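You operate a simulated robot arm through the tools that you are given. There is no shell and no other tool. Be economical: measure what you need, move in short steps, check, and stop when the job is done.

Carry out the task below with a simulated robot arm. There is one attempt and no reset: what you move stays moved.

## Task
Couple the cooling hose, let water in and vent it three times at the blue button.
Fine: green coupling on before the teal wheel opens; wait till the cream gauge shows 3 bar, then shut the wheel; it ends at 2.5 or more.

The check looks at the end state, three seconds after you hand in, the way a careful person would. Anything else that was tipped, shoved, dropped, spilled or broken makes it a failure.

## Robot
A 7-joint arm with a two-finger parallel gripper, fixed in place. Base frame: the origin is at the foot of the arm, x ahead of it, y to its left, z up. Units: mm, degrees, N and s.
Its first joint turns from -166.0 to 166.0 degrees. Payload 4.4 kg.
The tool frame sits at the grasp point between the pads (the TCP): z along the fingers, y along the line on which they close. The tips reach 23 mm beyond it. Largest opening 94 mm; finger width 38, thickness 10; the body of the gripper, 54 by 96 mm, starts 39 mm behind the TCP.
Orientation is that of the tool frame in the base frame, as a unit quaternion [x, y, z, w]. With the fingers straight down and closing along the base's y, the tool's x points along the base's -x, its y along +y and its z along -z.

## Interface
- The arm moves only by the tool play_rows. Its arguments are lists of equal length, an entry for each row: "slide": the shift along the tool's x, y, z in mm, a list of three; "rot": the turn, a rotation vector about the tool's x, y, z in degrees, a list of three; "hand": the finger opening in mm, from 0 to 94. In form: {"slide": [[dx, dy, dz], ...], "rot": [[rx, ry, rz], ...], "hand": [hand, ...]}. A call has 1 to 10 rows; each row is the pose to reach, as a shift and turn from the pose commanded when the call began, along the tool's axes at that moment. Each row takes 0.2 s and may step no farther than 50 mm and 8.6 degrees from the row before; otherwise, or with a gripper value out of range, the whole call is refused. Where a pose cannot be reached the arm comes as near as it can. A force on the tool above 90 N (or 10 N above the force at the start of the call, whichever is more), or a blocked arm, ends the call early, and 0.2 s more pass. The fingers move at their own pace (about 72 mm/s each) and stop on an object; they squeeze with about 20 N. The grip force told is the motor's: it shows also when the fingers shut on nothing. Time passes only in rows, and 0.2 s behind the last, so rows that repeat a pose let the fingers close. It gives the time, the measured TCP pose, the force on the tool (base axes), the opening and the grip force at its end, in the units of the frame above (readings bear some noise), and new pictures: "views" is both (left out), scene, wrist or none.
- Cameras (640 x 400 px; columns grow to the right, rows downward): "scene" is fixed at [51.5, 648.1, 1581]; the picture's right is [-0.83, -0.55, 0.00], its down [-0.29, 0.44, -0.85] and it looks along [0.47, -0.71, -0.53] (base axes); focal length 345 px, centre (320, 200). "wrist" rides on the gripper at [86, 16, -74] in the tool frame; the picture's right is [-0.18, 0.98, 0.00], its down [-0.58, -0.11, -0.81] and it looks along [-0.79, -0.15, 0.59] (tool axes); focal length 243 px, centre (320, 200).
- measure_at(camera, pixels): for up to 12 pixels [column, row] of the newest picture of that camera ("zoom" is the newest enlarged one), the place [x, y, z] in the base frame of the surface seen there, good to about 2 mm. The clock stands still meanwhile.
- inspect(camera, box): a new picture of the part [left, top, right, bottom] of that camera's present view, enlarged. The clock stands still meanwhile.
- close_job(): hands the job in; it is judged then, once.

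Go step by step. Measure first, check grasps and placings, and put right what went wrong. The budget is 80 turns and 170 pictures, counting those below and the enlarged ones. Unless the task says otherwise, let go and move clear before handing in.

The tools are called after "Emit:" as name(argument=value, ...) on one line, values as JSON. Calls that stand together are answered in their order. play_rows: Moves the arm, as the interface text tells. Its arguments: {"type":"object","properties":{"slide":{"type":"array","items":{"type":"array","items":{"type":"number"}}},"rot":{"type":"array","items":{"type":"array","items":{"type":"number"}}},"hand":{"type":"array","items":{"type":"number"}},"views":{"type":"string","enum":["both","scene","wrist","none"]}},"required":["slide","rot","hand"]} The other tools are called the same way: measure_at (camera, pixels) gives the place of the surface under pixels of a picture; inspect (camera, box) takes an enlarged picture of a part of a camera's view; close_job () hands the job in.

At the start:

```text
time: 0.0
ee_pos: [446.6, 290.4, 1395.0]
orientation: [0.0, 1.0, -0.001, -0.001]
contact_force: [-0.1, 0.2, -0.3]
gripper_width: 94.0
grip_force: 0.0
```

scene: 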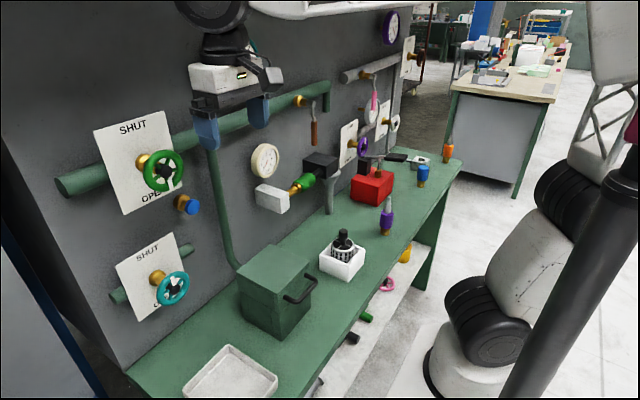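
wrist: 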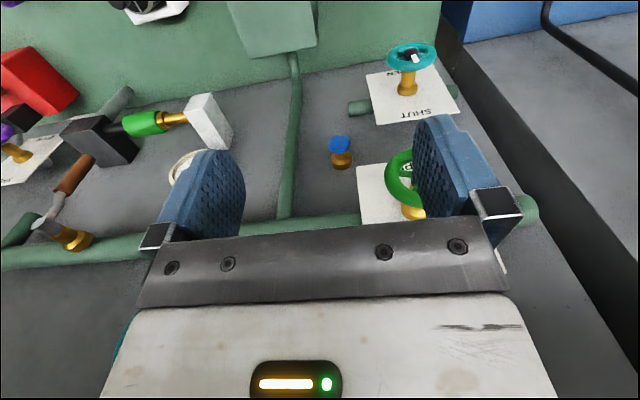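

The scene shows the wall with the teal wheel (170,288), blue button (190,205), cream gauge (265,160) and a green part near (303,183). I'll enlarge these areas to understand them.

Emit:
inspect(camera="scene", box=[230, 120, 410, 240])

Emit:
inspect(camera="scene", box=[80, 100, 260, 340])

Emit:
inspect(camera="scene", box=[320, 130, 470, 230])

Emit:
measure_at(camera="scene", pixels=[[163, 172], [170, 288], [193, 207], [265, 160], [305, 182], [270, 197], [320, 163], [387, 215], [422, 175], [447, 150], [157, 278], [330, 190]])

```text
3.33 times, centred on (320, 180) of scene
```

zoom: 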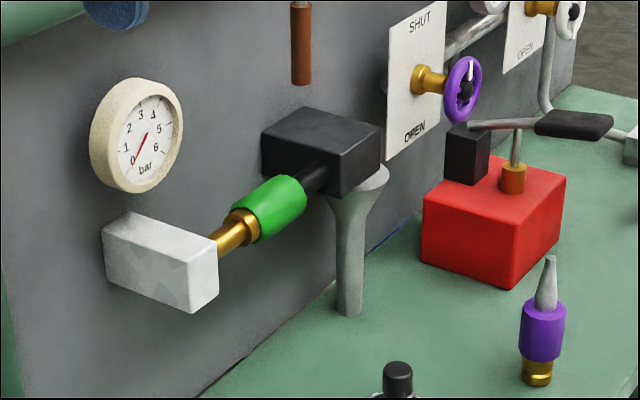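

```text
1.67 times, centred on (170, 220) of scene
```

zoom: 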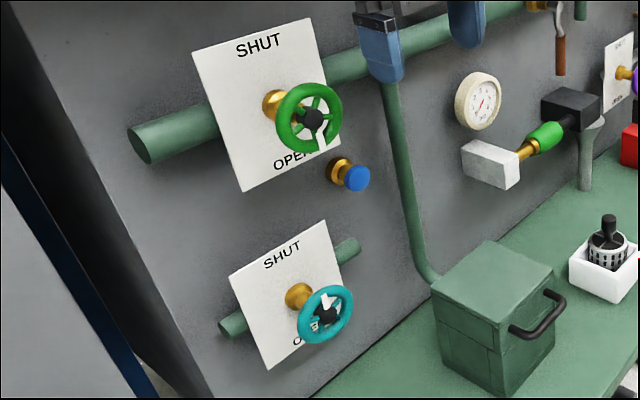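

```text
4.00 times, centred on (395, 180) of scene
```

zoom: 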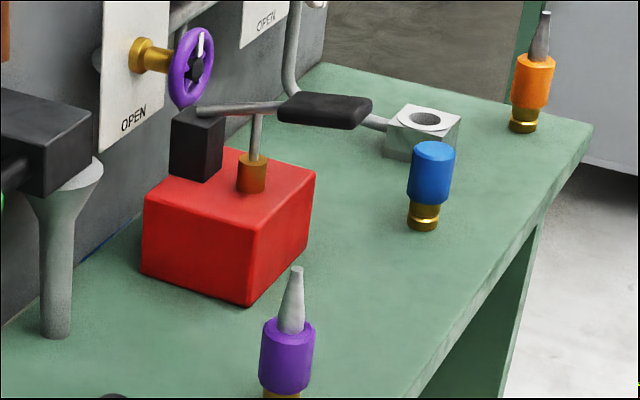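

```text
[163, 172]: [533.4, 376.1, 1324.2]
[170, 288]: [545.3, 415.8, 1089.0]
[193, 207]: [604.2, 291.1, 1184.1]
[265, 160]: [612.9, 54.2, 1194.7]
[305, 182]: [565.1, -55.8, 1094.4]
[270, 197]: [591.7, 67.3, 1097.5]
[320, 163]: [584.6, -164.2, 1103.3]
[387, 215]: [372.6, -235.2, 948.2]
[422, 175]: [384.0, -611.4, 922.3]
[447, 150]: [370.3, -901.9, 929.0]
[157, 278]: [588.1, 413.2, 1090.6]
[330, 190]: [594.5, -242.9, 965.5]
```

The green coupling seems to sit between a white block with brass stub and a black block on a grey post. I'll look closer from the wrist and measure along its axis.

Emit:
inspect(camera="wrist", box=[50, 70, 250, 195])

Emit:
inspect(camera="scene", box=[250, 140, 350, 220])

Emit:
measure_at(camera="zoom", pixels=[[230, 350], [250, 385], [320, 330], [350, 300], [375, 300], [420, 260], [450, 250], [490, 190], [520, 250], [580, 220], [580, 350], [190, 340]])

```text
3.20 times, centred on (150, 132) of wrist
```

zoom: 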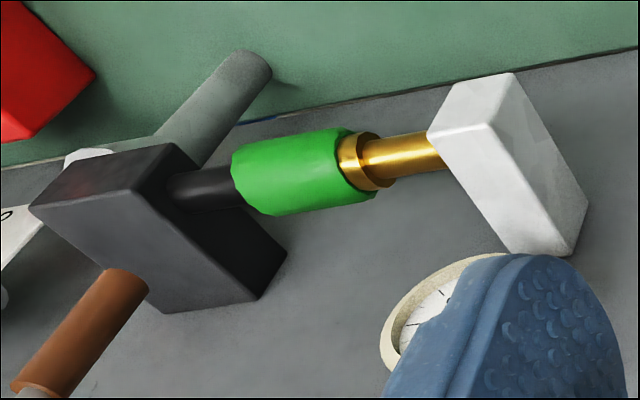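

```text
5.00 times, centred on (300, 180) of scene
```

zoom: 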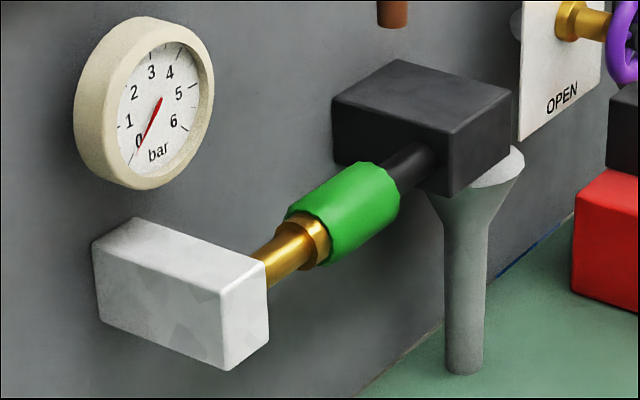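

```text
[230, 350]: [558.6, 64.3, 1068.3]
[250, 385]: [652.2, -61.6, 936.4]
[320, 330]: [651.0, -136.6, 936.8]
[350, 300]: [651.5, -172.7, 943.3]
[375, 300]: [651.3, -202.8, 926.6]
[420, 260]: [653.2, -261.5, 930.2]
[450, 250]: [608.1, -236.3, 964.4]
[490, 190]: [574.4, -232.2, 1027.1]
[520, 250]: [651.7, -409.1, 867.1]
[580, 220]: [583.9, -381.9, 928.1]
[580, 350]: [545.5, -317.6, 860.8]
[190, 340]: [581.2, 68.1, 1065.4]
```

The coupling's axis runs along y; I need to find whether a gap remains between brass stub and collar. Measuring along it in an enlarged view.

Emit:
inspect(camera="scene", box=[280, 165, 330, 205])

Emit:
measure_at(camera="scene", pixels=[[303, 192], [308, 190], [312, 190], [316, 188], [320, 182], [325, 178], [330, 176], [334, 173], [338, 175], [345, 165], [330, 153], [318, 159]])

Emit:
measure_at(camera="wrist", pixels=[[182, 117], [175, 118], [168, 119], [163, 120], [158, 121], [145, 122], [128, 124], [115, 128], [105, 130], [90, 130], [205, 115], [75, 145]])

Emit:
measure_at(camera="scene", pixels=[[300, 330], [200, 340], [420, 190], [370, 200], [388, 232], [387, 205], [382, 161], [395, 157], [420, 160], [333, 212]])

```text
10.00 times, centred on (305, 185) of scene
```

zoom: 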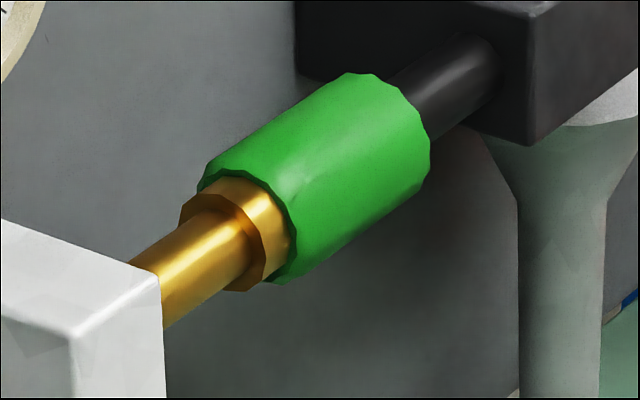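

```text
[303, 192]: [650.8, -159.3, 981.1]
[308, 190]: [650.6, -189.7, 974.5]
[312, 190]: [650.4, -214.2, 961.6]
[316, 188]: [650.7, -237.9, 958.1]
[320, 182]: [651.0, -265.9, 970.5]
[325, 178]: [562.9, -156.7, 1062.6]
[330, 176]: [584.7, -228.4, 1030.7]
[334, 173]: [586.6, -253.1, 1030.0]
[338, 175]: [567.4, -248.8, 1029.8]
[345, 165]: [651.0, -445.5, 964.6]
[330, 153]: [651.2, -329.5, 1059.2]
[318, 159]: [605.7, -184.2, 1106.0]
```

```text
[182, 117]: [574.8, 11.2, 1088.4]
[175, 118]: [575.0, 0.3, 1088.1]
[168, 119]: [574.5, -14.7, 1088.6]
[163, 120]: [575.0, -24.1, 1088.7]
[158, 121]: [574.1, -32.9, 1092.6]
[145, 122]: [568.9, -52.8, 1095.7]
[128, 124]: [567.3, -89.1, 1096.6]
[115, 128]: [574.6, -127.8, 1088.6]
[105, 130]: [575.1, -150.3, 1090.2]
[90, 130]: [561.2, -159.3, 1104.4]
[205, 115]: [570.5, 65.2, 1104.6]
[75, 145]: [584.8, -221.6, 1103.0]
```

```text
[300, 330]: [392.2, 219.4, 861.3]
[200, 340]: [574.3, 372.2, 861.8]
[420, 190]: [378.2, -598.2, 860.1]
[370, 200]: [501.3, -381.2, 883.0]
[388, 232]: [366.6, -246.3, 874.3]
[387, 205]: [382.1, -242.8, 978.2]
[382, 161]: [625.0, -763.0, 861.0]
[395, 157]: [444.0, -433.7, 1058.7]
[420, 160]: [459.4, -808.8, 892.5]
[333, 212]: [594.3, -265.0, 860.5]
```

The bench lies at z≈861, the wall at x≈651; the brass stub, green sleeve and black tube share an axis near z≈1080. I'll swing the tool to point at the wall (+x) and come in front of the coupling for a closer look.

Emit:
play_rows(slide=[[9, -34, 29], [18, -68, 58], [27, -102, 87], [36, -136, 116], [45, -170, 145], [54, -204, 174], [63, -238, 203], [72, -272, 232], [81, -306, 261], [90, -340, 290]], rot=[[0, -8.5, 0], [0, -17, 0], [0, -25.5, 0], [0, -34, 0], [0, -42.5, 0], [0, -51, 0], [0, -59.5, 0], [0, -68, 0], [0, -76.5, 0], [0, -85, 0]], hand=[94, 94, 94, 94, 94, 94, 94, 94, 94, 94])

```text
time: 2.2
ee_pos: [359.9, -44.8, 1104.8]
orientation: [-0.005, 0.737, 0.004, 0.676]
contact_force: [0.3, -3.8, 0.8]
gripper_width: 94.0
grip_force: 0.0
```

scene: 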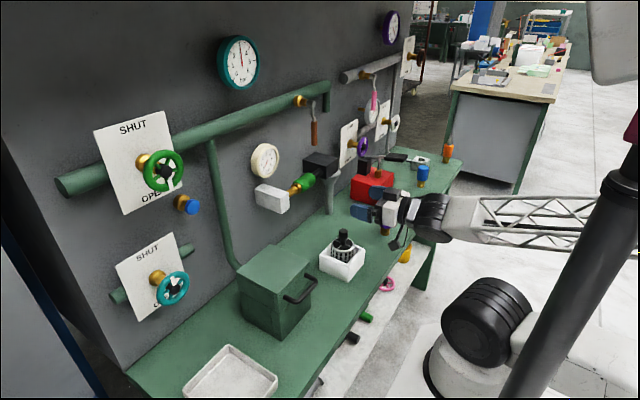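
wrist: 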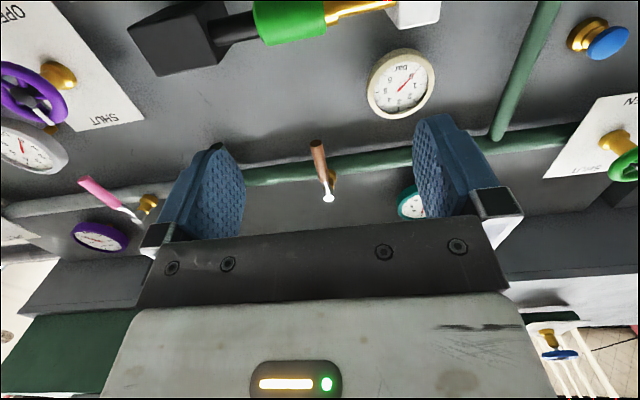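

The picture shows the coupling at the top of the wrist view. I'll roll the hand 90° so it closes vertically, with the camera on the +y side.

Emit:
play_rows(slide=[[0, 0, 0], [0, 0, 0], [0, 0, 0], [0, 0, 0], [0, 0, 0], [0, 0, 0], [0, 0, 0], [0, 0, 0], [0, 0, 0], [0, 0, 0]], rot=[[-0.37, -0.37, 8.5], [-0.74, -0.74, 17], [-1.1, -1.1, 25.5], [-1.5, -1.5, 34], [-1.85, -1.85, 42.5], [-2.2, -2.2, 51], [-2.6, -2.6, 59.5], [-2.95, -2.95, 68], [-3.3, -3.3, 76.5], [-3.7, -3.7, 85]], hand=[94, 94, 94, 94, 94, 94, 94, 94, 94, 94], views="wrist")

```text
time: 4.4
ee_pos: [355.9, -49.5, 1104.2]
orientation: [0.479, 0.522, 0.479, 0.518]
contact_force: [0.5, 0.6, -0.2]
gripper_width: 94.0
grip_force: 0.1
```

wrist: 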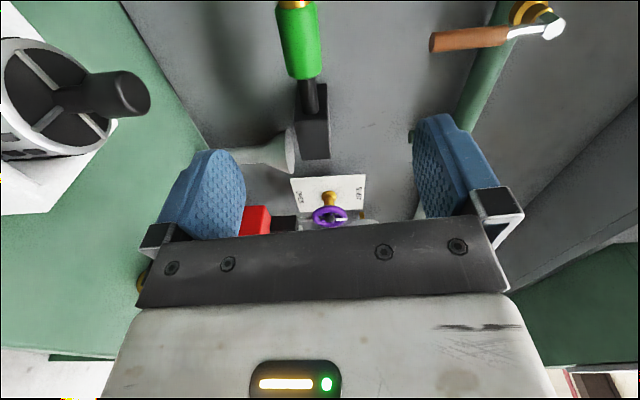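

The coupling is now ahead, seen at (300,40) in the wrist view with the black block behind it at (312,120). I'll measure it and finish the levelling.

Emit:
measure_at(camera="wrist", pixels=[[282, 40], [300, 40], [318, 40], [290, 78], [303, 76], [308, 95], [300, 10], [303, 150], [300, 125], [328, 125], [290, 3], [307, 3]])

Emit:
inspect(camera="wrist", box=[220, 0, 400, 180])

Emit:
inspect(camera="scene", box=[270, 150, 350, 200])

Emit:
measure_at(camera="zoom", pixels=[[250, 220], [210, 270], [270, 330], [330, 160], [320, 290], [380, 220], [300, 230], [220, 310], [430, 180], [240, 330], [440, 50], [400, 100]])

```text
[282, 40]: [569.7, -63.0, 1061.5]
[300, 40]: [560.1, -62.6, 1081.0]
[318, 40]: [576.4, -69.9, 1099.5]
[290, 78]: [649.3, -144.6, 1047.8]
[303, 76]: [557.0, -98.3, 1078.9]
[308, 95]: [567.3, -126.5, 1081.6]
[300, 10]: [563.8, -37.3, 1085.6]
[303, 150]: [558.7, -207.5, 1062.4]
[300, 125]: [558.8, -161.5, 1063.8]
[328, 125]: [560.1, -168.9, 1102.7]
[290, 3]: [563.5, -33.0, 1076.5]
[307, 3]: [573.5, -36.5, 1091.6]
```

```text
2.22 times, centred on (310, 90) of wrist
```

zoom: 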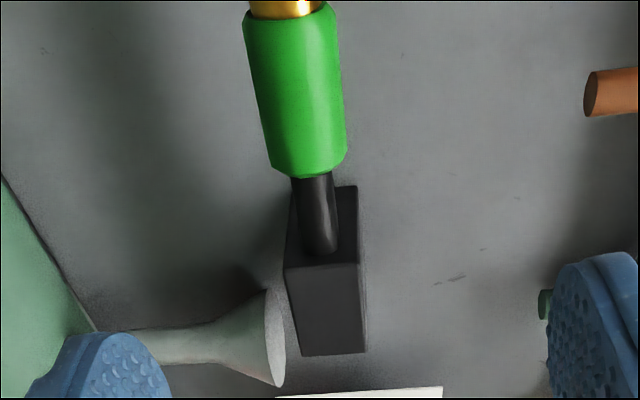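

```text
8.00 times, centred on (310, 175) of scene
```

zoom: 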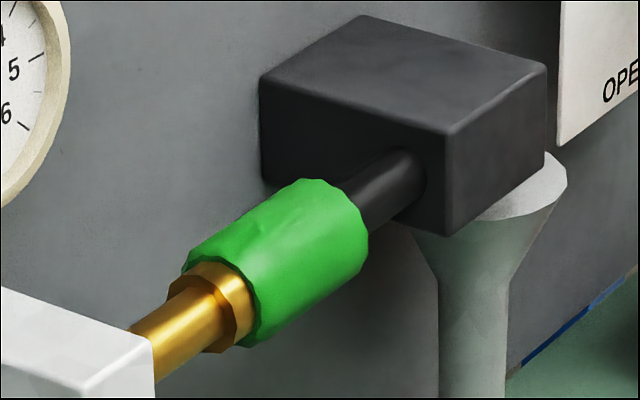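

```text
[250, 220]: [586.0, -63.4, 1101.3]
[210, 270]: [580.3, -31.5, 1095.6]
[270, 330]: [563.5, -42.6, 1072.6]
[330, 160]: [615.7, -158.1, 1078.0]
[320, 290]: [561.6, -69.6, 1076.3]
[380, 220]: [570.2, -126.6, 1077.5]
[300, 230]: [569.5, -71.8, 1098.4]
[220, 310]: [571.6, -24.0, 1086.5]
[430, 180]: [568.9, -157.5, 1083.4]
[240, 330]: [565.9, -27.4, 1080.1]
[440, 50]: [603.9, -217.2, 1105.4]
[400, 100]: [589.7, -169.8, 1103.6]
```

The sleeve is about 44 mm across, axis at x≈581, z≈1079, y −34…−100, with a 44 mm opening needed. I'll level up, advance around it, and grip it.

Emit:
play_rows(slide=[[-8, -13, 20], [-15.4, -26.4, 60], [-15.4, -26.4, 100], [-15.4, -26.4, 140], [-15.4, -26.4, 180], [-15.4, -26.4, 205], [-15.4, -26.4, 222]], rot=[[0, 0, 2.5], [0, 0, 4.7], [0, 0, 4.7], [0, 0, 4.7], [0, 0, 4.7], [0, 0, 4.7], [0, 0, 4.7]], hand=[94, 94, 94, 94, 94, 94, 94])

```text
time: 6.0
ee_pos: [578.2, -66.6, 1079.7]
orientation: [0.499, 0.502, 0.499, 0.499]
contact_force: [-0.1, -0.5, 0.2]
gripper_width: 94.3
grip_force: 0.1
```

scene: 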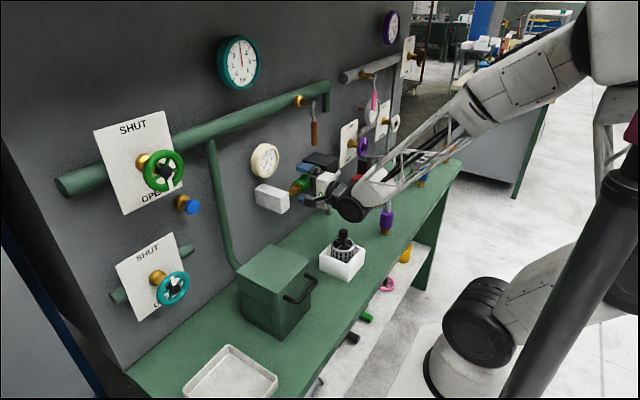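
wrist: 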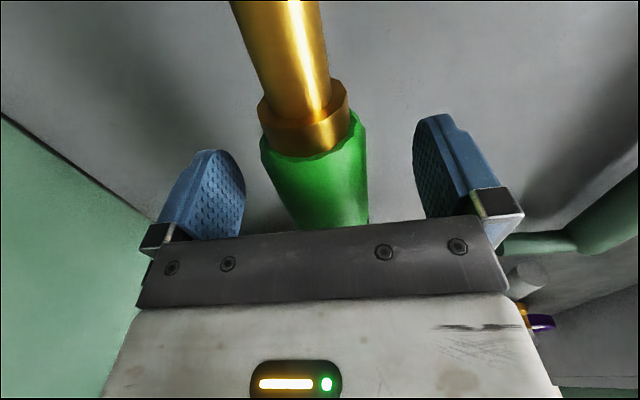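

Fingers straddle the sleeve evenly in the wrist view. Closing on it, then a gentle push toward the white block (+y).

Emit:
play_rows(slide=[[0, 0, 0], [0, 0, 0], [0, 0, 0], [0, 0, 0]], rot=[[0, 0, 0], [0, 0, 0], [0, 0, 0], [0, 0, 0]], hand=[30, 30, 30, 30], views="none")

Emit:
play_rows(slide=[[2, 0, 0], [4, 0, 0], [6, 0, 0], [8, 0, 0]], rot=[[0, 0, 0], [0, 0, 0], [0, 0, 0], [0, 0, 0]], hand=[30, 30, 30, 30], views="wrist")

```text
time: 7.0
ee_pos: [577.5, -66.0, 1079.9]
orientation: [0.498, 0.503, 0.5, 0.499]
contact_force: [-1.3, 1.0, 15.8]
gripper_width: 41.3
grip_force: 44.6
```

```text
time: 8.0
ee_pos: [577.8, -57.8, 1078.5]
orientation: [0.499, 0.502, 0.5, 0.499]
contact_force: [-16.4, -2.9, 36.8]
gripper_width: 41.3
grip_force: 45.2
```

wrist: 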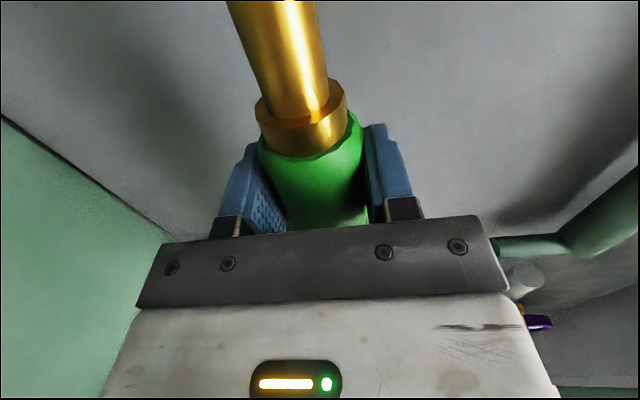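

It slid +8 mm with little axial force, the collar moving with the sleeve. I'll check the scene closely to see what moved.

Emit:
inspect(camera="scene", box=[250, 140, 350, 220])

Emit:
inspect(camera="wrist", box=[200, 0, 420, 240])

```text
5.00 times, centred on (300, 180) of scene
```

zoom: 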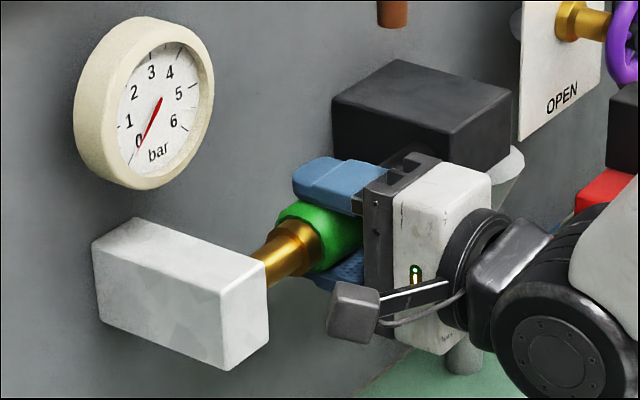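

```text
1.67 times, centred on (310, 120) of wrist
```

zoom: 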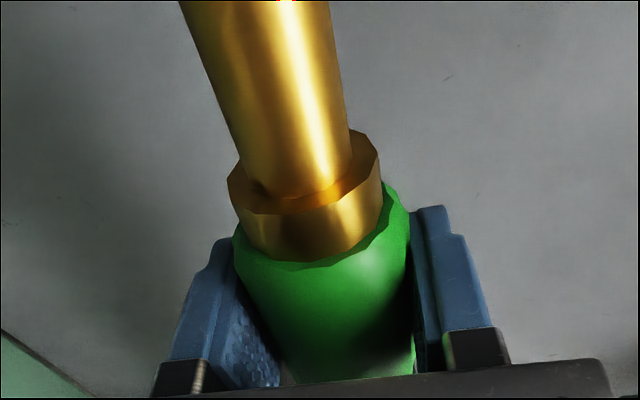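

The coupling travels along the brass stub. I'll keep sliding +y in short steps, easing z up slightly, until it meets a stop.

Emit:
play_rows(slide=[[3, 0.5, 0], [6, 1, 0], [9, 1, 0], [12, 1, 0], [15, 1, 0], [18, 1, 0]], rot=[[0, 0, 0], [0, 0, 0], [0, 0, 0], [0, 0, 0], [0, 0, 0], [0, 0, 0]], hand=[30, 30, 30, 30, 30, 30])

Emit:
measure_at(camera="wrist", pixels=[[295, 140], [310, 170], [310, 190], [290, 80], [290, 40]])

```text
time: 9.4
ee_pos: [577.9, -39.8, 1078.8]
orientation: [0.499, 0.503, 0.499, 0.499]
contact_force: [-21.9, -0.5, 34.6]
gripper_width: 41.7
grip_force: 45.0
```

scene: 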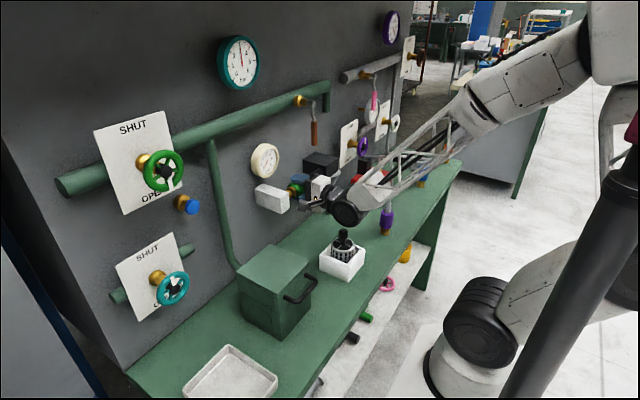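
wrist: 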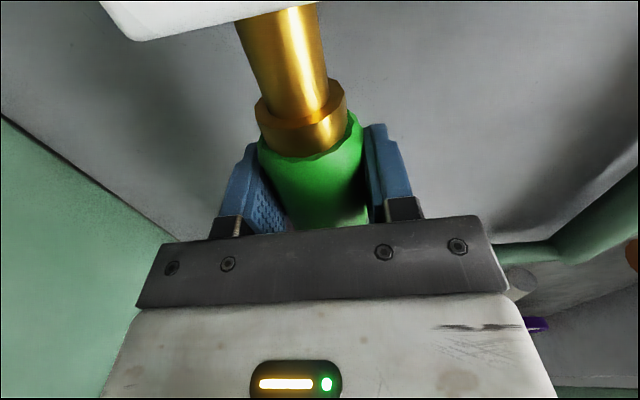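

```text
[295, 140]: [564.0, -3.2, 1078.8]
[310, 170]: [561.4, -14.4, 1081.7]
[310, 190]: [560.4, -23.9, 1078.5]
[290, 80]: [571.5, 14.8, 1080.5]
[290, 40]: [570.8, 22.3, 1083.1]
```

Still sliding freely (axial force ~0). I'll check what appears behind the sleeve, to see whether it's leaving the black tube or taking it along.

Emit:
inspect(camera="scene", box=[250, 140, 350, 220])

```text
5.00 times, centred on (300, 180) of scene
```

zoom: 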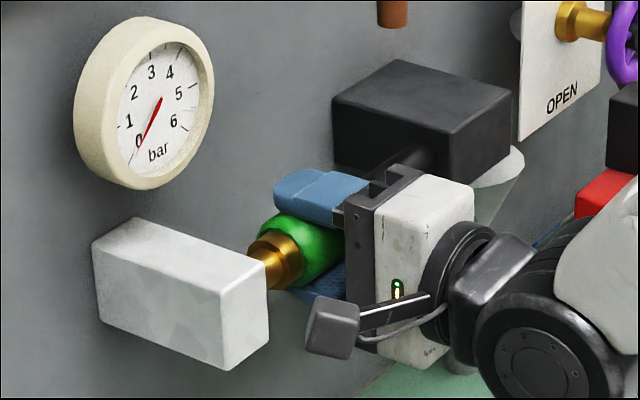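

The black tube is the hose and the brass mouth faces the white block's spigot, so "on" is +y. Continuing toward the white block until it seats.

Emit:
play_rows(slide=[[4, 0.5, 0], [8, 0.5, 0], [12, 0.5, 0], [16, 0.5, 0], [20, 0.5, 0], [24, 0.5, 0]], rot=[[0, 0, 0], [0, 0, 0], [0, 0, 0], [0, 0, 0], [0, 0, 0], [0, 0, 0]], hand=[30, 30, 30, 30, 30, 30])

Emit:
inspect(camera="scene", box=[250, 140, 350, 220])

```text
time: 10.8
ee_pos: [577.9, -16.0, 1080.6]
orientation: [0.499, 0.504, 0.499, 0.498]
contact_force: [7.3, -16.6, 19.3]
gripper_width: 41.9
grip_force: 35.9
```

scene: 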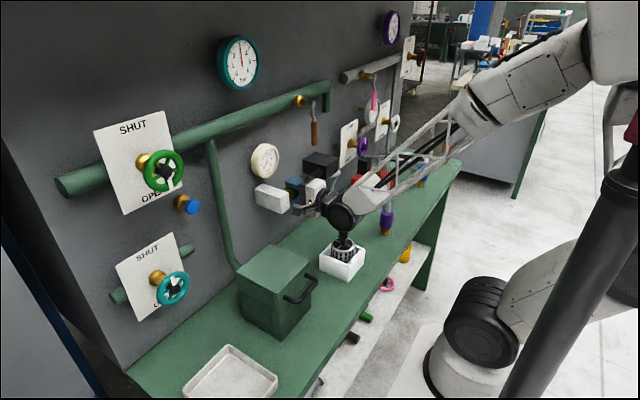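
wrist: 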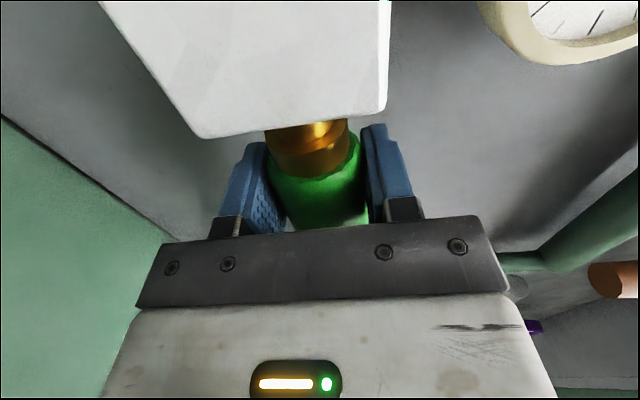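

```text
5.00 times, centred on (300, 180) of scene
```

zoom: 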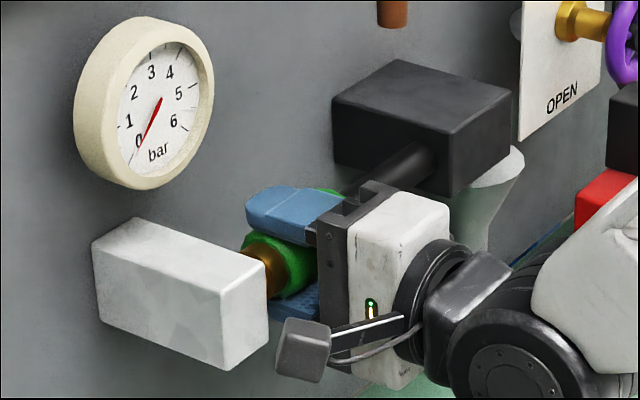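

Axial resistance begins (−16.6 N) and the brass collar is close to the white block. Pushing a bit more to seat it.

Emit:
play_rows(slide=[[3, 0, 0], [6, 0, 0], [9, 0, 0], [12, 0, 0]], rot=[[0, 0, 0], [0, 0, 0], [0, 0, 0], [0, 0, 0]], hand=[30, 30, 30, 30], views="wrist")

Emit:
inspect(camera="wrist", box=[200, 60, 420, 240])

Emit:
inspect(camera="scene", box=[250, 140, 350, 220])

```text
time: 11.8
ee_pos: [577.7, -6.1, 1080.2]
orientation: [0.499, 0.503, 0.499, 0.499]
contact_force: [0.7, -56.0, 17.0]
gripper_width: 41.4
grip_force: 45.5
```

wrist: 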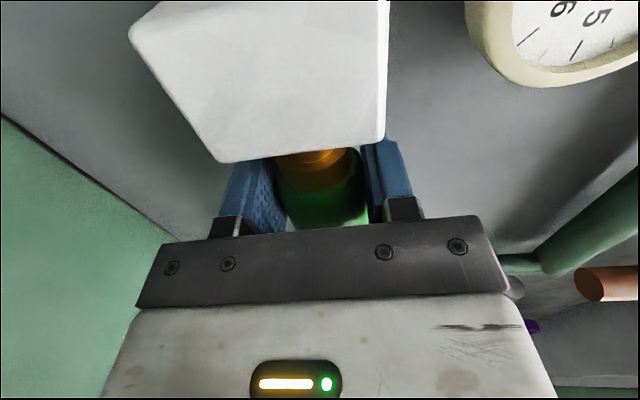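

```text
2.22 times, centred on (310, 150) of wrist
```

zoom: 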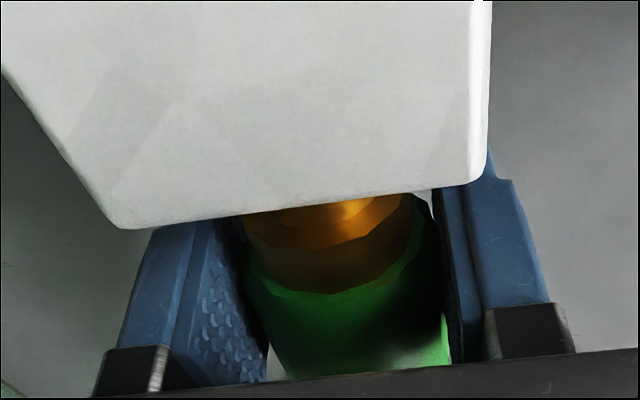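

```text
5.00 times, centred on (300, 180) of scene
```

zoom: 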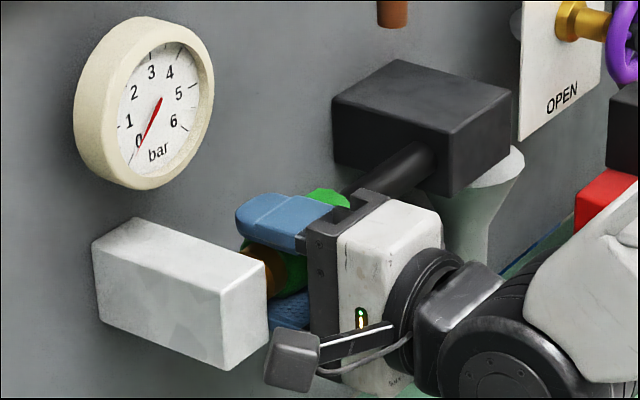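

Force is −56 N and the collar seems nearly against the block. A little more push to confirm it is at a hard stop or latches.

Emit:
play_rows(slide=[[2, 0, 0], [4, 0, 0], [6, 0, 0]], rot=[[0, 0, 0], [0, 0, 0], [0, 0, 0]], hand=[30, 30, 30], views="wrist")

Emit:
measure_at(camera="wrist", pixels=[[320, 155], [318, 165], [318, 175], [320, 190], [320, 210], [300, 120], [250, 158]])

```text
time: 12.6
ee_pos: [577.6, 3.1, 1079.8]
orientation: [0.498, 0.504, 0.499, 0.499]
contact_force: [2.3, -15.5, 14.7]
gripper_width: 41.8
grip_force: 43.4
```

wrist: 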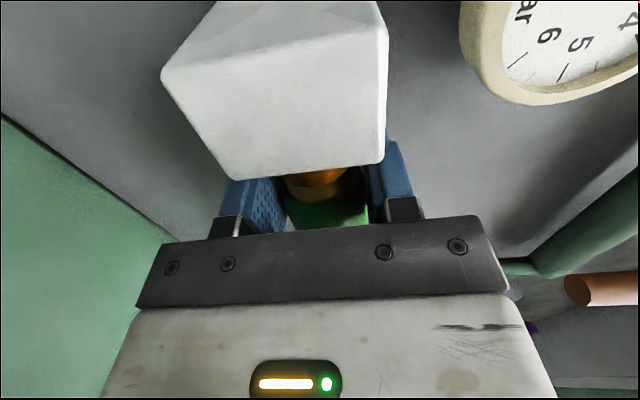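

```text
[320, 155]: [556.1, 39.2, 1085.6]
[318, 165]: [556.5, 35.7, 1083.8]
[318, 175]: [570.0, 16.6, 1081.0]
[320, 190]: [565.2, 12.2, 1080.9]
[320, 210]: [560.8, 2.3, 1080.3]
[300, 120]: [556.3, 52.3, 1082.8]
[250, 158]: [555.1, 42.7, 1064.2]
```

The resistance dropped, which is either a detent or finger slip (the brass/green edge moved from row 157 to ~200, suggesting slip). I'll open and look.

Emit:
play_rows(slide=[[0, 0, 0], [0, 0, 0], [0, 0, 0]], rot=[[0, 0, 0], [0, 0, 0], [0, 0, 0]], hand=[80, 94, 94])

Emit:
inspect(camera="wrist", box=[200, 60, 420, 240])

Emit:
inspect(camera="scene", box=[250, 140, 350, 220])

```text
time: 13.4
ee_pos: [578.6, 1.3, 1080.6]
orientation: [0.5, 0.503, 0.499, 0.498]
contact_force: [-0.2, 0.0, -0.3]
gripper_width: 94.1
grip_force: 0.1
```

scene: 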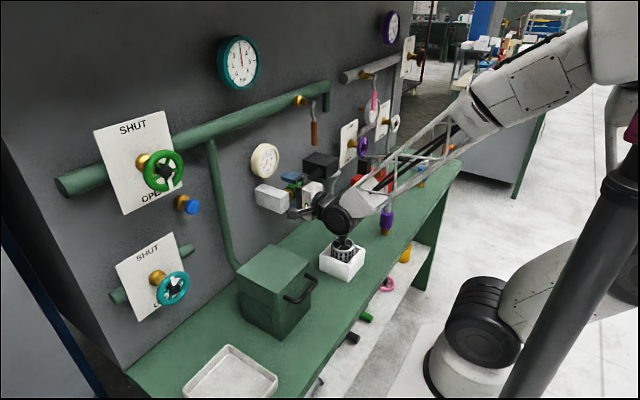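
wrist: 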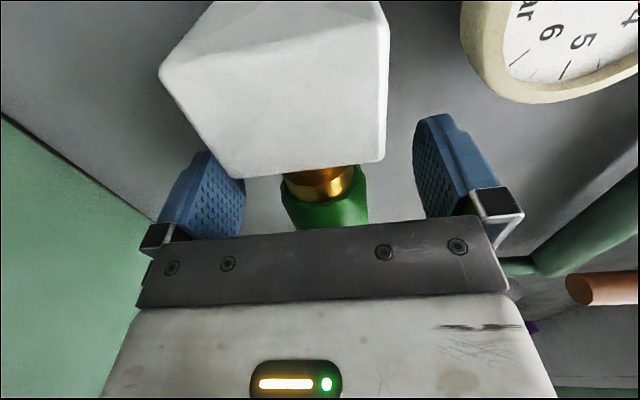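

```text
2.22 times, centred on (310, 150) of wrist
```

zoom: 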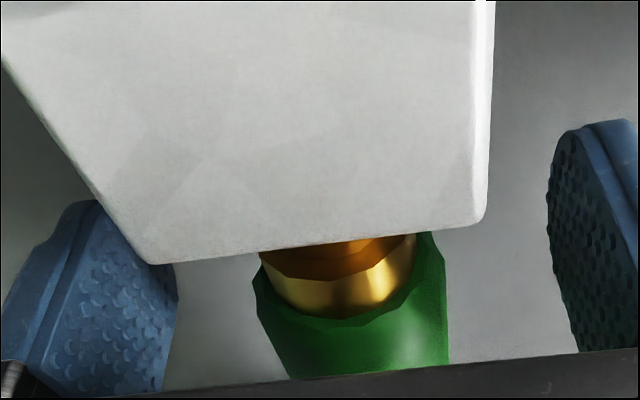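

```text
5.00 times, centred on (300, 180) of scene
```

zoom: 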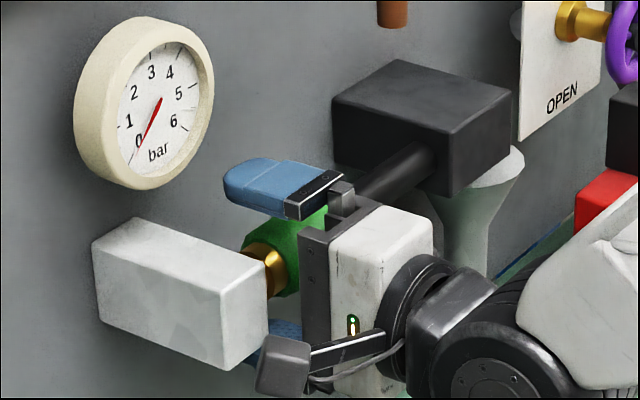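

The coupling stayed close to the block after release. I'll back off and measure the sleeve's position unobstructed.

Emit:
play_rows(slide=[[0, 0, -40], [-20, 0, -80], [-50, 0, -115]], rot=[[0, 0, 0], [0, 0, 0], [0, 0, 0]], hand=[94, 94, 94], views="wrist")

Emit:
inspect(camera="wrist", box=[220, 0, 400, 180])

Emit:
inspect(camera="scene", box=[260, 150, 340, 210])

Emit:
measure_at(camera="zoom", pixels=[[150, 260], [160, 280], [180, 280], [200, 230], [190, 290], [220, 220], [250, 180], [265, 200], [280, 220], [300, 180], [130, 300], [230, 250]])

```text
time: 14.2
ee_pos: [461.0, -47.9, 1082.6]
orientation: [0.499, 0.503, 0.498, 0.499]
contact_force: [0.0, 0.4, 0.0]
gripper_width: 93.7
grip_force: 0.0
```

wrist: 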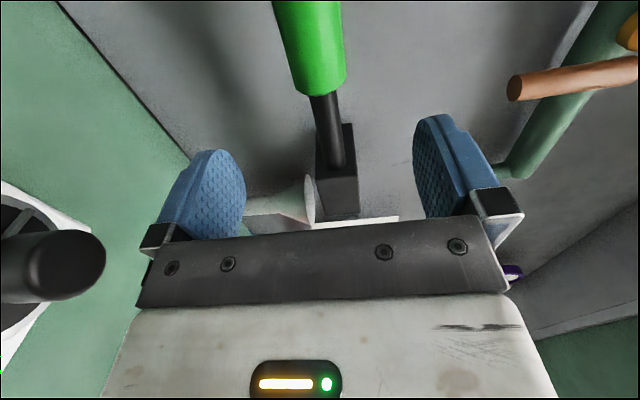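

```text
2.22 times, centred on (310, 90) of wrist
```

zoom: 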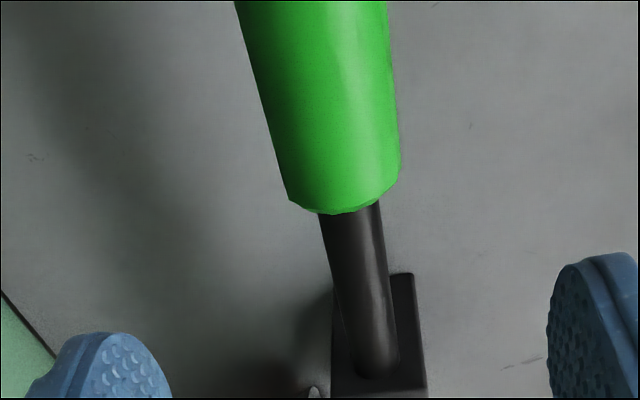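

```text
6.67 times, centred on (300, 180) of scene
```

zoom: 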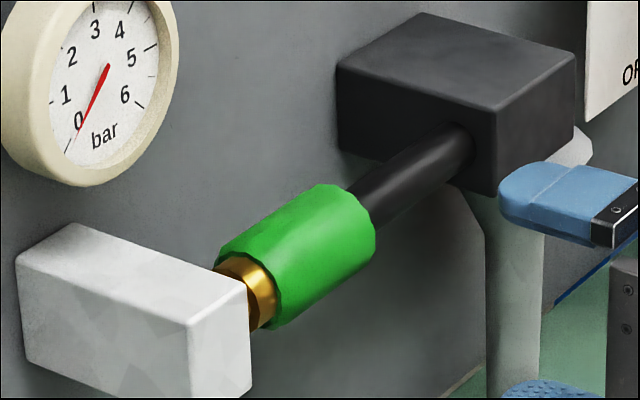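

```text
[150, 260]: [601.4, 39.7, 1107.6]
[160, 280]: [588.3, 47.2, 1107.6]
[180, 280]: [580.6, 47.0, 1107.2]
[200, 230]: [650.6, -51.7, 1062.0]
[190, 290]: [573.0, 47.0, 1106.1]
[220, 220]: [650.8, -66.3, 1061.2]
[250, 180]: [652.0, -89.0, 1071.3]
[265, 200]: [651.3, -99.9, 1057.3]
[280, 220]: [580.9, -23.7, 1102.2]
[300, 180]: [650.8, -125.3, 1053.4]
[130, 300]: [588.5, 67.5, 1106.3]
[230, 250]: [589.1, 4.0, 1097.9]
```

The collar is close to the white block with perhaps a small gap. Measuring the remaining gap and sleeve ends.

Emit:
inspect(camera="scene", box=[280, 175, 320, 205])

Emit:
measure_at(camera="zoom", pixels=[[130, 230], [175, 250], [220, 260], [225, 310], [245, 260], [260, 290], [280, 320], [300, 300], [330, 200], [400, 200], [215, 240], [200, 300]])

Emit:
measure_at(camera="wrist", pixels=[[320, 92], [325, 105], [340, 165]])

```text
13.33 times, centred on (300, 190) of scene
```

zoom: 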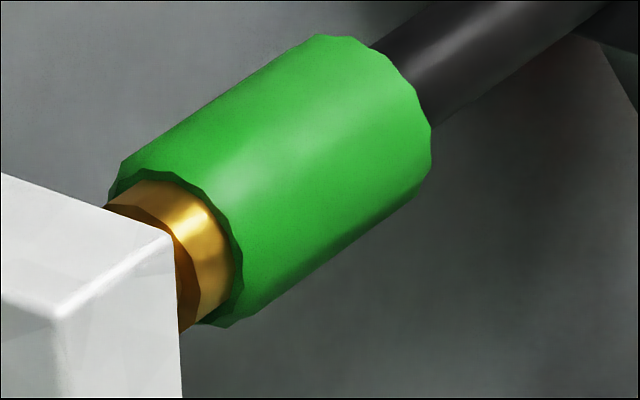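

```text
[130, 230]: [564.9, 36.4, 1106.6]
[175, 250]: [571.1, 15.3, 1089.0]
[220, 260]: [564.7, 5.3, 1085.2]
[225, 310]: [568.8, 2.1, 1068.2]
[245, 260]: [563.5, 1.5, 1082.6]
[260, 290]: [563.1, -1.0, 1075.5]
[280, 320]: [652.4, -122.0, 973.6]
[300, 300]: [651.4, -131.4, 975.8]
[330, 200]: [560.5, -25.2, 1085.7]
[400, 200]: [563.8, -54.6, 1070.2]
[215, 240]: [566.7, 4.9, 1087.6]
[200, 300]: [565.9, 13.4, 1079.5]
```

```text
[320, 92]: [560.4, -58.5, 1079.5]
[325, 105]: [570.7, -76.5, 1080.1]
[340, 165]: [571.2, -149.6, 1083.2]
```

Sleeve now spans y≈+4…−59 (moved 39 mm) and stopped there while the fingers slipped — a hard stop. I'll regrip it centrally and verify with one more push.

Emit:
play_rows(slide=[[20, -2, 40], [20, -2, 80], [20, -2, 115], [20, -2, 115], [20, -2, 115], [20, -2, 115], [22, -2, 115], [24, -2, 115], [26, -2, 115]], rot=[[0, 0, 0], [0, 0, 0], [0, 0, 0], [0, 0, 0], [0, 0, 0], [0, 0, 0], [0, 0, 0], [0, 0, 0], [0, 0, 0]], hand=[94, 94, 94, 30, 30, 30, 30, 30, 30], views="wrist")

Emit:
inspect(camera="scene", box=[260, 150, 340, 210])

```text
time: 16.2
ee_pos: [578.2, -21.9, 1079.4]
orientation: [0.499, 0.501, 0.5, 0.5]
contact_force: [1.8, -18.4, 30.0]
gripper_width: 43.0
grip_force: 15.1
```

wrist: 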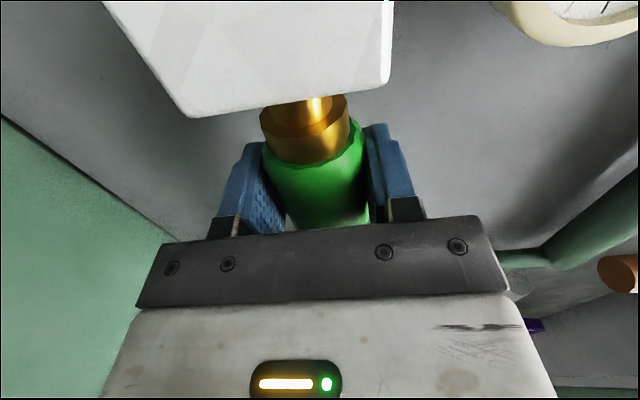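

```text
6.67 times, centred on (300, 180) of scene
```

zoom: 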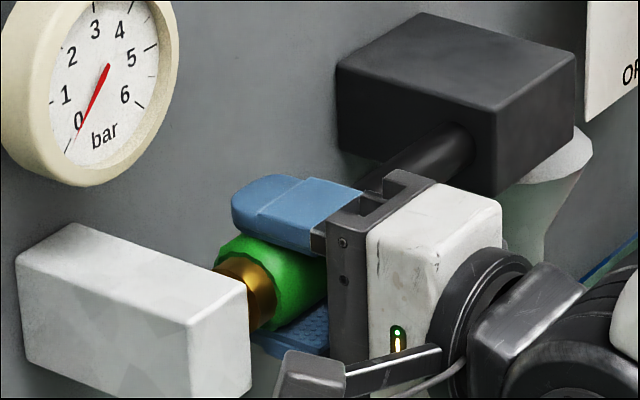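

The stop holds at the same place. A quick small twist about the sleeve's axis will tell whether a turn-lock exists.

Emit:
play_rows(slide=[[-4, 0, 0], [-4, 0, 0], [-4, 0, 0], [-4, 0, 0]], rot=[[4, 0, 0], [8, 0, 0], [12, 0, 0], [12, 0, 0]], hand=[30, 30, 30, 30], views="none")

Emit:
inspect(camera="scene", box=[280, 175, 320, 205])

```text
time: 17.2
ee_pos: [579.4, -25.7, 1078.8]
orientation: [0.549, 0.552, 0.443, 0.444]
contact_force: [-12.0, 6.1, 36.3]
gripper_width: 44.9
grip_force: 16.4
```

```text
13.33 times, centred on (300, 190) of scene
```

zoom: 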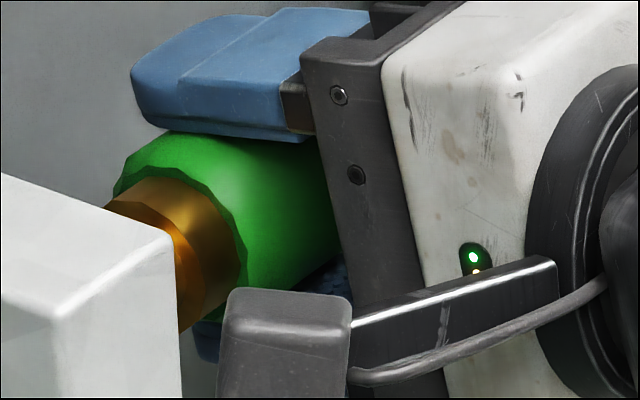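

The sleeve doesn't turn (facets unchanged, fingers just rolled), so it's a slide-on coupling, seated at its stop. Untwisting, nudging it home, releasing.

Emit:
play_rows(slide=[[0, 0, 0], [2, 0, 0], [5, 0, 0], [5, 0, 0], [5, 0, 0], [5, 0, 0], [0, 0, -40], [0, 0, -80], [0, 0, -120], [0, 0, -150]], rot=[[-6, 0, 0], [-12, 0, 0], [-12, 0, 0], [-12, 0, 0], [-12, 0, 0], [-12, 0, 0], [-12, 0, 0], [-12, 0, 0], [-12, 0, 0], [-12, 0, 0]], hand=[30, 30, 30, 94, 94, 94, 94, 94, 94, 94])

Emit:
inspect(camera="scene", box=[260, 150, 340, 210])

Emit:
inspect(camera="scene", box=[100, 220, 220, 330])

Emit:
measure_at(camera="zoom", pixels=[[390, 240], [440, 200], [455, 260], [395, 300], [345, 290], [350, 240], [300, 215], [330, 215], [200, 250], [385, 215], [420, 255], [380, 265]])

```text
time: 19.4
ee_pos: [433.3, -26.6, 1111.3]
orientation: [0.5, 0.503, 0.498, 0.499]
contact_force: [0.4, -0.2, 0.8]
gripper_width: 94.1
grip_force: 0.0
```

scene: 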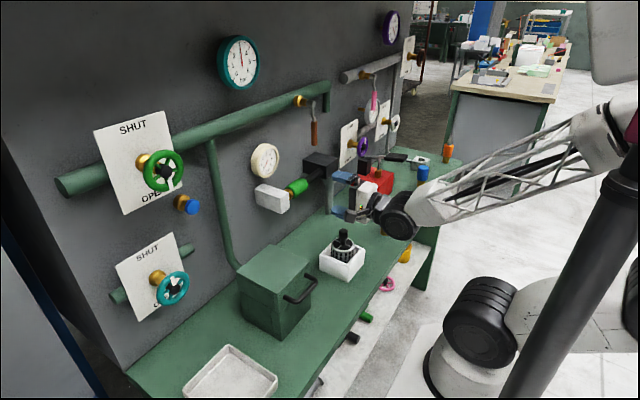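
wrist: 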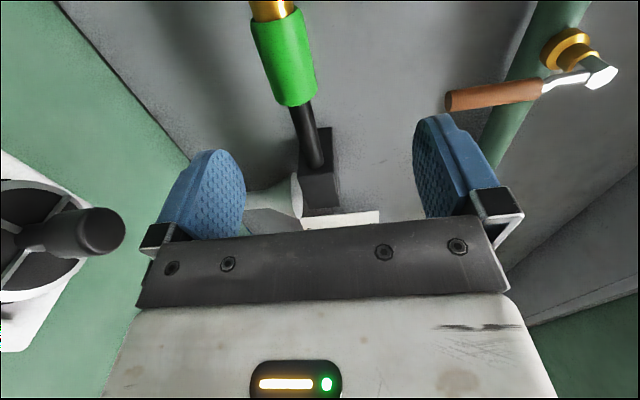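

```text
6.67 times, centred on (300, 180) of scene
```

zoom: 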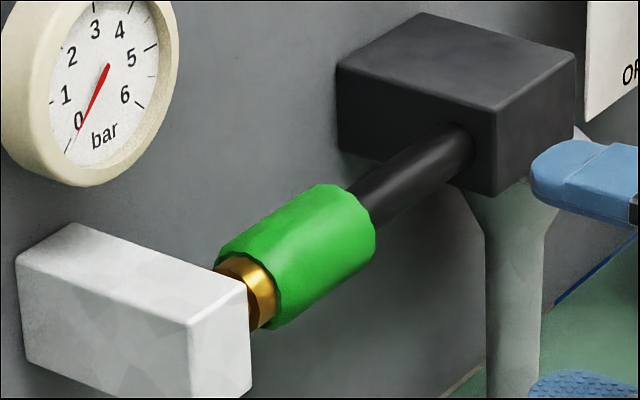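

```text
3.64 times, centred on (160, 275) of scene
```

zoom: 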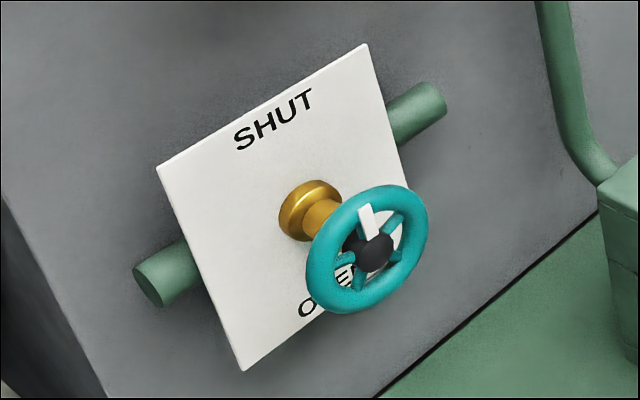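

```text
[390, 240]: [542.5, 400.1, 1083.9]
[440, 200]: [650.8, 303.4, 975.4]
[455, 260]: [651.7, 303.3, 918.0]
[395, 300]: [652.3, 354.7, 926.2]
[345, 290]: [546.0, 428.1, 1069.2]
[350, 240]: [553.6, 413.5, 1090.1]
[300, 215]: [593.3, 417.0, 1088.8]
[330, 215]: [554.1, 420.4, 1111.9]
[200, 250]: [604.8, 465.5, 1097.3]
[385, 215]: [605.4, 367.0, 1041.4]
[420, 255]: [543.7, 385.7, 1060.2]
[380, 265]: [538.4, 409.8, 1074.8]
```

Coupling still seated. Now the teal wheel: its white pointer points to SHUT. Measuring the rim.

Emit:
measure_at(camera="zoom", pixels=[[392, 191], [360, 198], [330, 225], [312, 262], [322, 298], [345, 307], [375, 298], [405, 268], [422, 235], [415, 200], [368, 222], [375, 250]])

Emit:
measure_at(camera="scene", pixels=[[240, 278], [277, 247], [310, 282], [275, 330], [193, 207], [196, 206], [191, 200], [183, 205], [225, 365], [265, 380]])

Emit:
inspect(camera="scene", box=[140, 160, 240, 230])

```text
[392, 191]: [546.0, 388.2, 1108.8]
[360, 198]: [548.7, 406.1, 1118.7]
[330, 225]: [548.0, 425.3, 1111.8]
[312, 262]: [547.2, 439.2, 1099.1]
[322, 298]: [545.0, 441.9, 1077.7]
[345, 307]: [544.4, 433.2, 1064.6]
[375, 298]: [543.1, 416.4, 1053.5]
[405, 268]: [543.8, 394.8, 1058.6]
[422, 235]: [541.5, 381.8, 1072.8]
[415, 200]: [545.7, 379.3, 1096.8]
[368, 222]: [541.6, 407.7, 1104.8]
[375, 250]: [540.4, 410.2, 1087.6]
```

```text
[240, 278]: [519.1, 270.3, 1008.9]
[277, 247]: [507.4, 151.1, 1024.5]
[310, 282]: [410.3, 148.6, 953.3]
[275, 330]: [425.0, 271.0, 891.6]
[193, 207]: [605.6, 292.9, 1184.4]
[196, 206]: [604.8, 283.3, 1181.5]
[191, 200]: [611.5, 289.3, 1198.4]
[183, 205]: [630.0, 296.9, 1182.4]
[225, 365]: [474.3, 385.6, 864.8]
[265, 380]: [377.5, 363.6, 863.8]
```

```text
5.71 times, centred on (190, 195) of scene
```

zoom: 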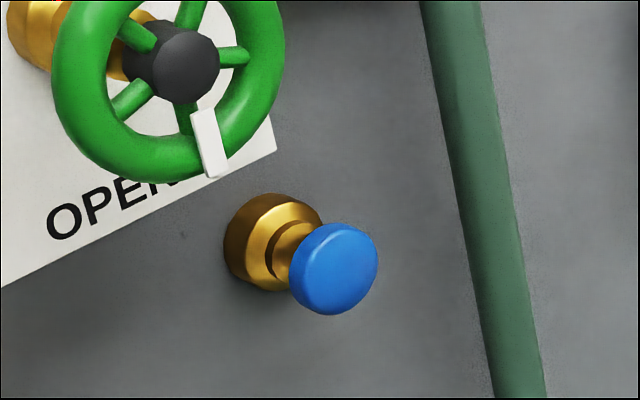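

Wheel centre ≈ (546, 410, 1086), OD ≈ 66 mm, rim plane x≈546; button face at (604, 290, 1184). Moving the hand over the box level (top z≈1025) to in front of the wheel.

Emit:
play_rows(slide=[[40, 10, -10], [84, 20, -15], [128, 30, -15], [172, 30, -15], [216, 30, -15], [260, 30, -15], [304, 30, -15], [348, 15, -10], [392, 0, -5], [436, -20, 0]], rot=[[0, 0, 0], [0, 0, 0], [0, 0, 0], [0, 0, 0], [0, 0, 0], [0, 0, 0], [0, 0, 0], [0, 0, 0], [0, 0, 0], [0, 0, 0]], hand=[94, 94, 94, 94, 94, 94, 94, 94, 94, 94])

```text
time: 21.6
ee_pos: [430.0, 411.1, 1089.2]
orientation: [0.499, 0.503, 0.5, 0.499]
contact_force: [0.3, -1.2, 0.0]
gripper_width: 94.0
grip_force: 0.0
```

scene: 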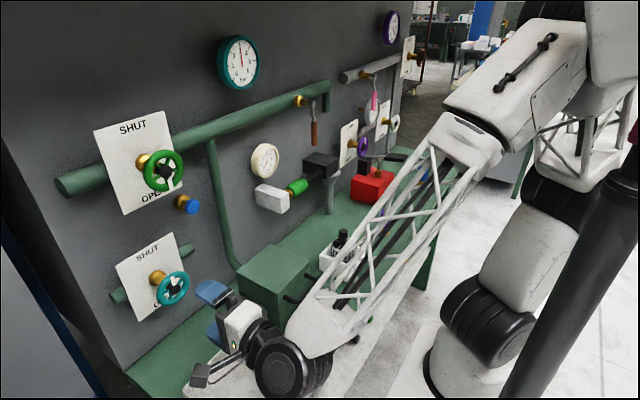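
wrist: 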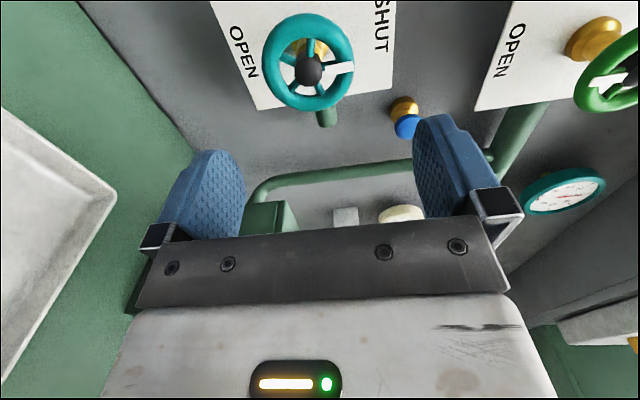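

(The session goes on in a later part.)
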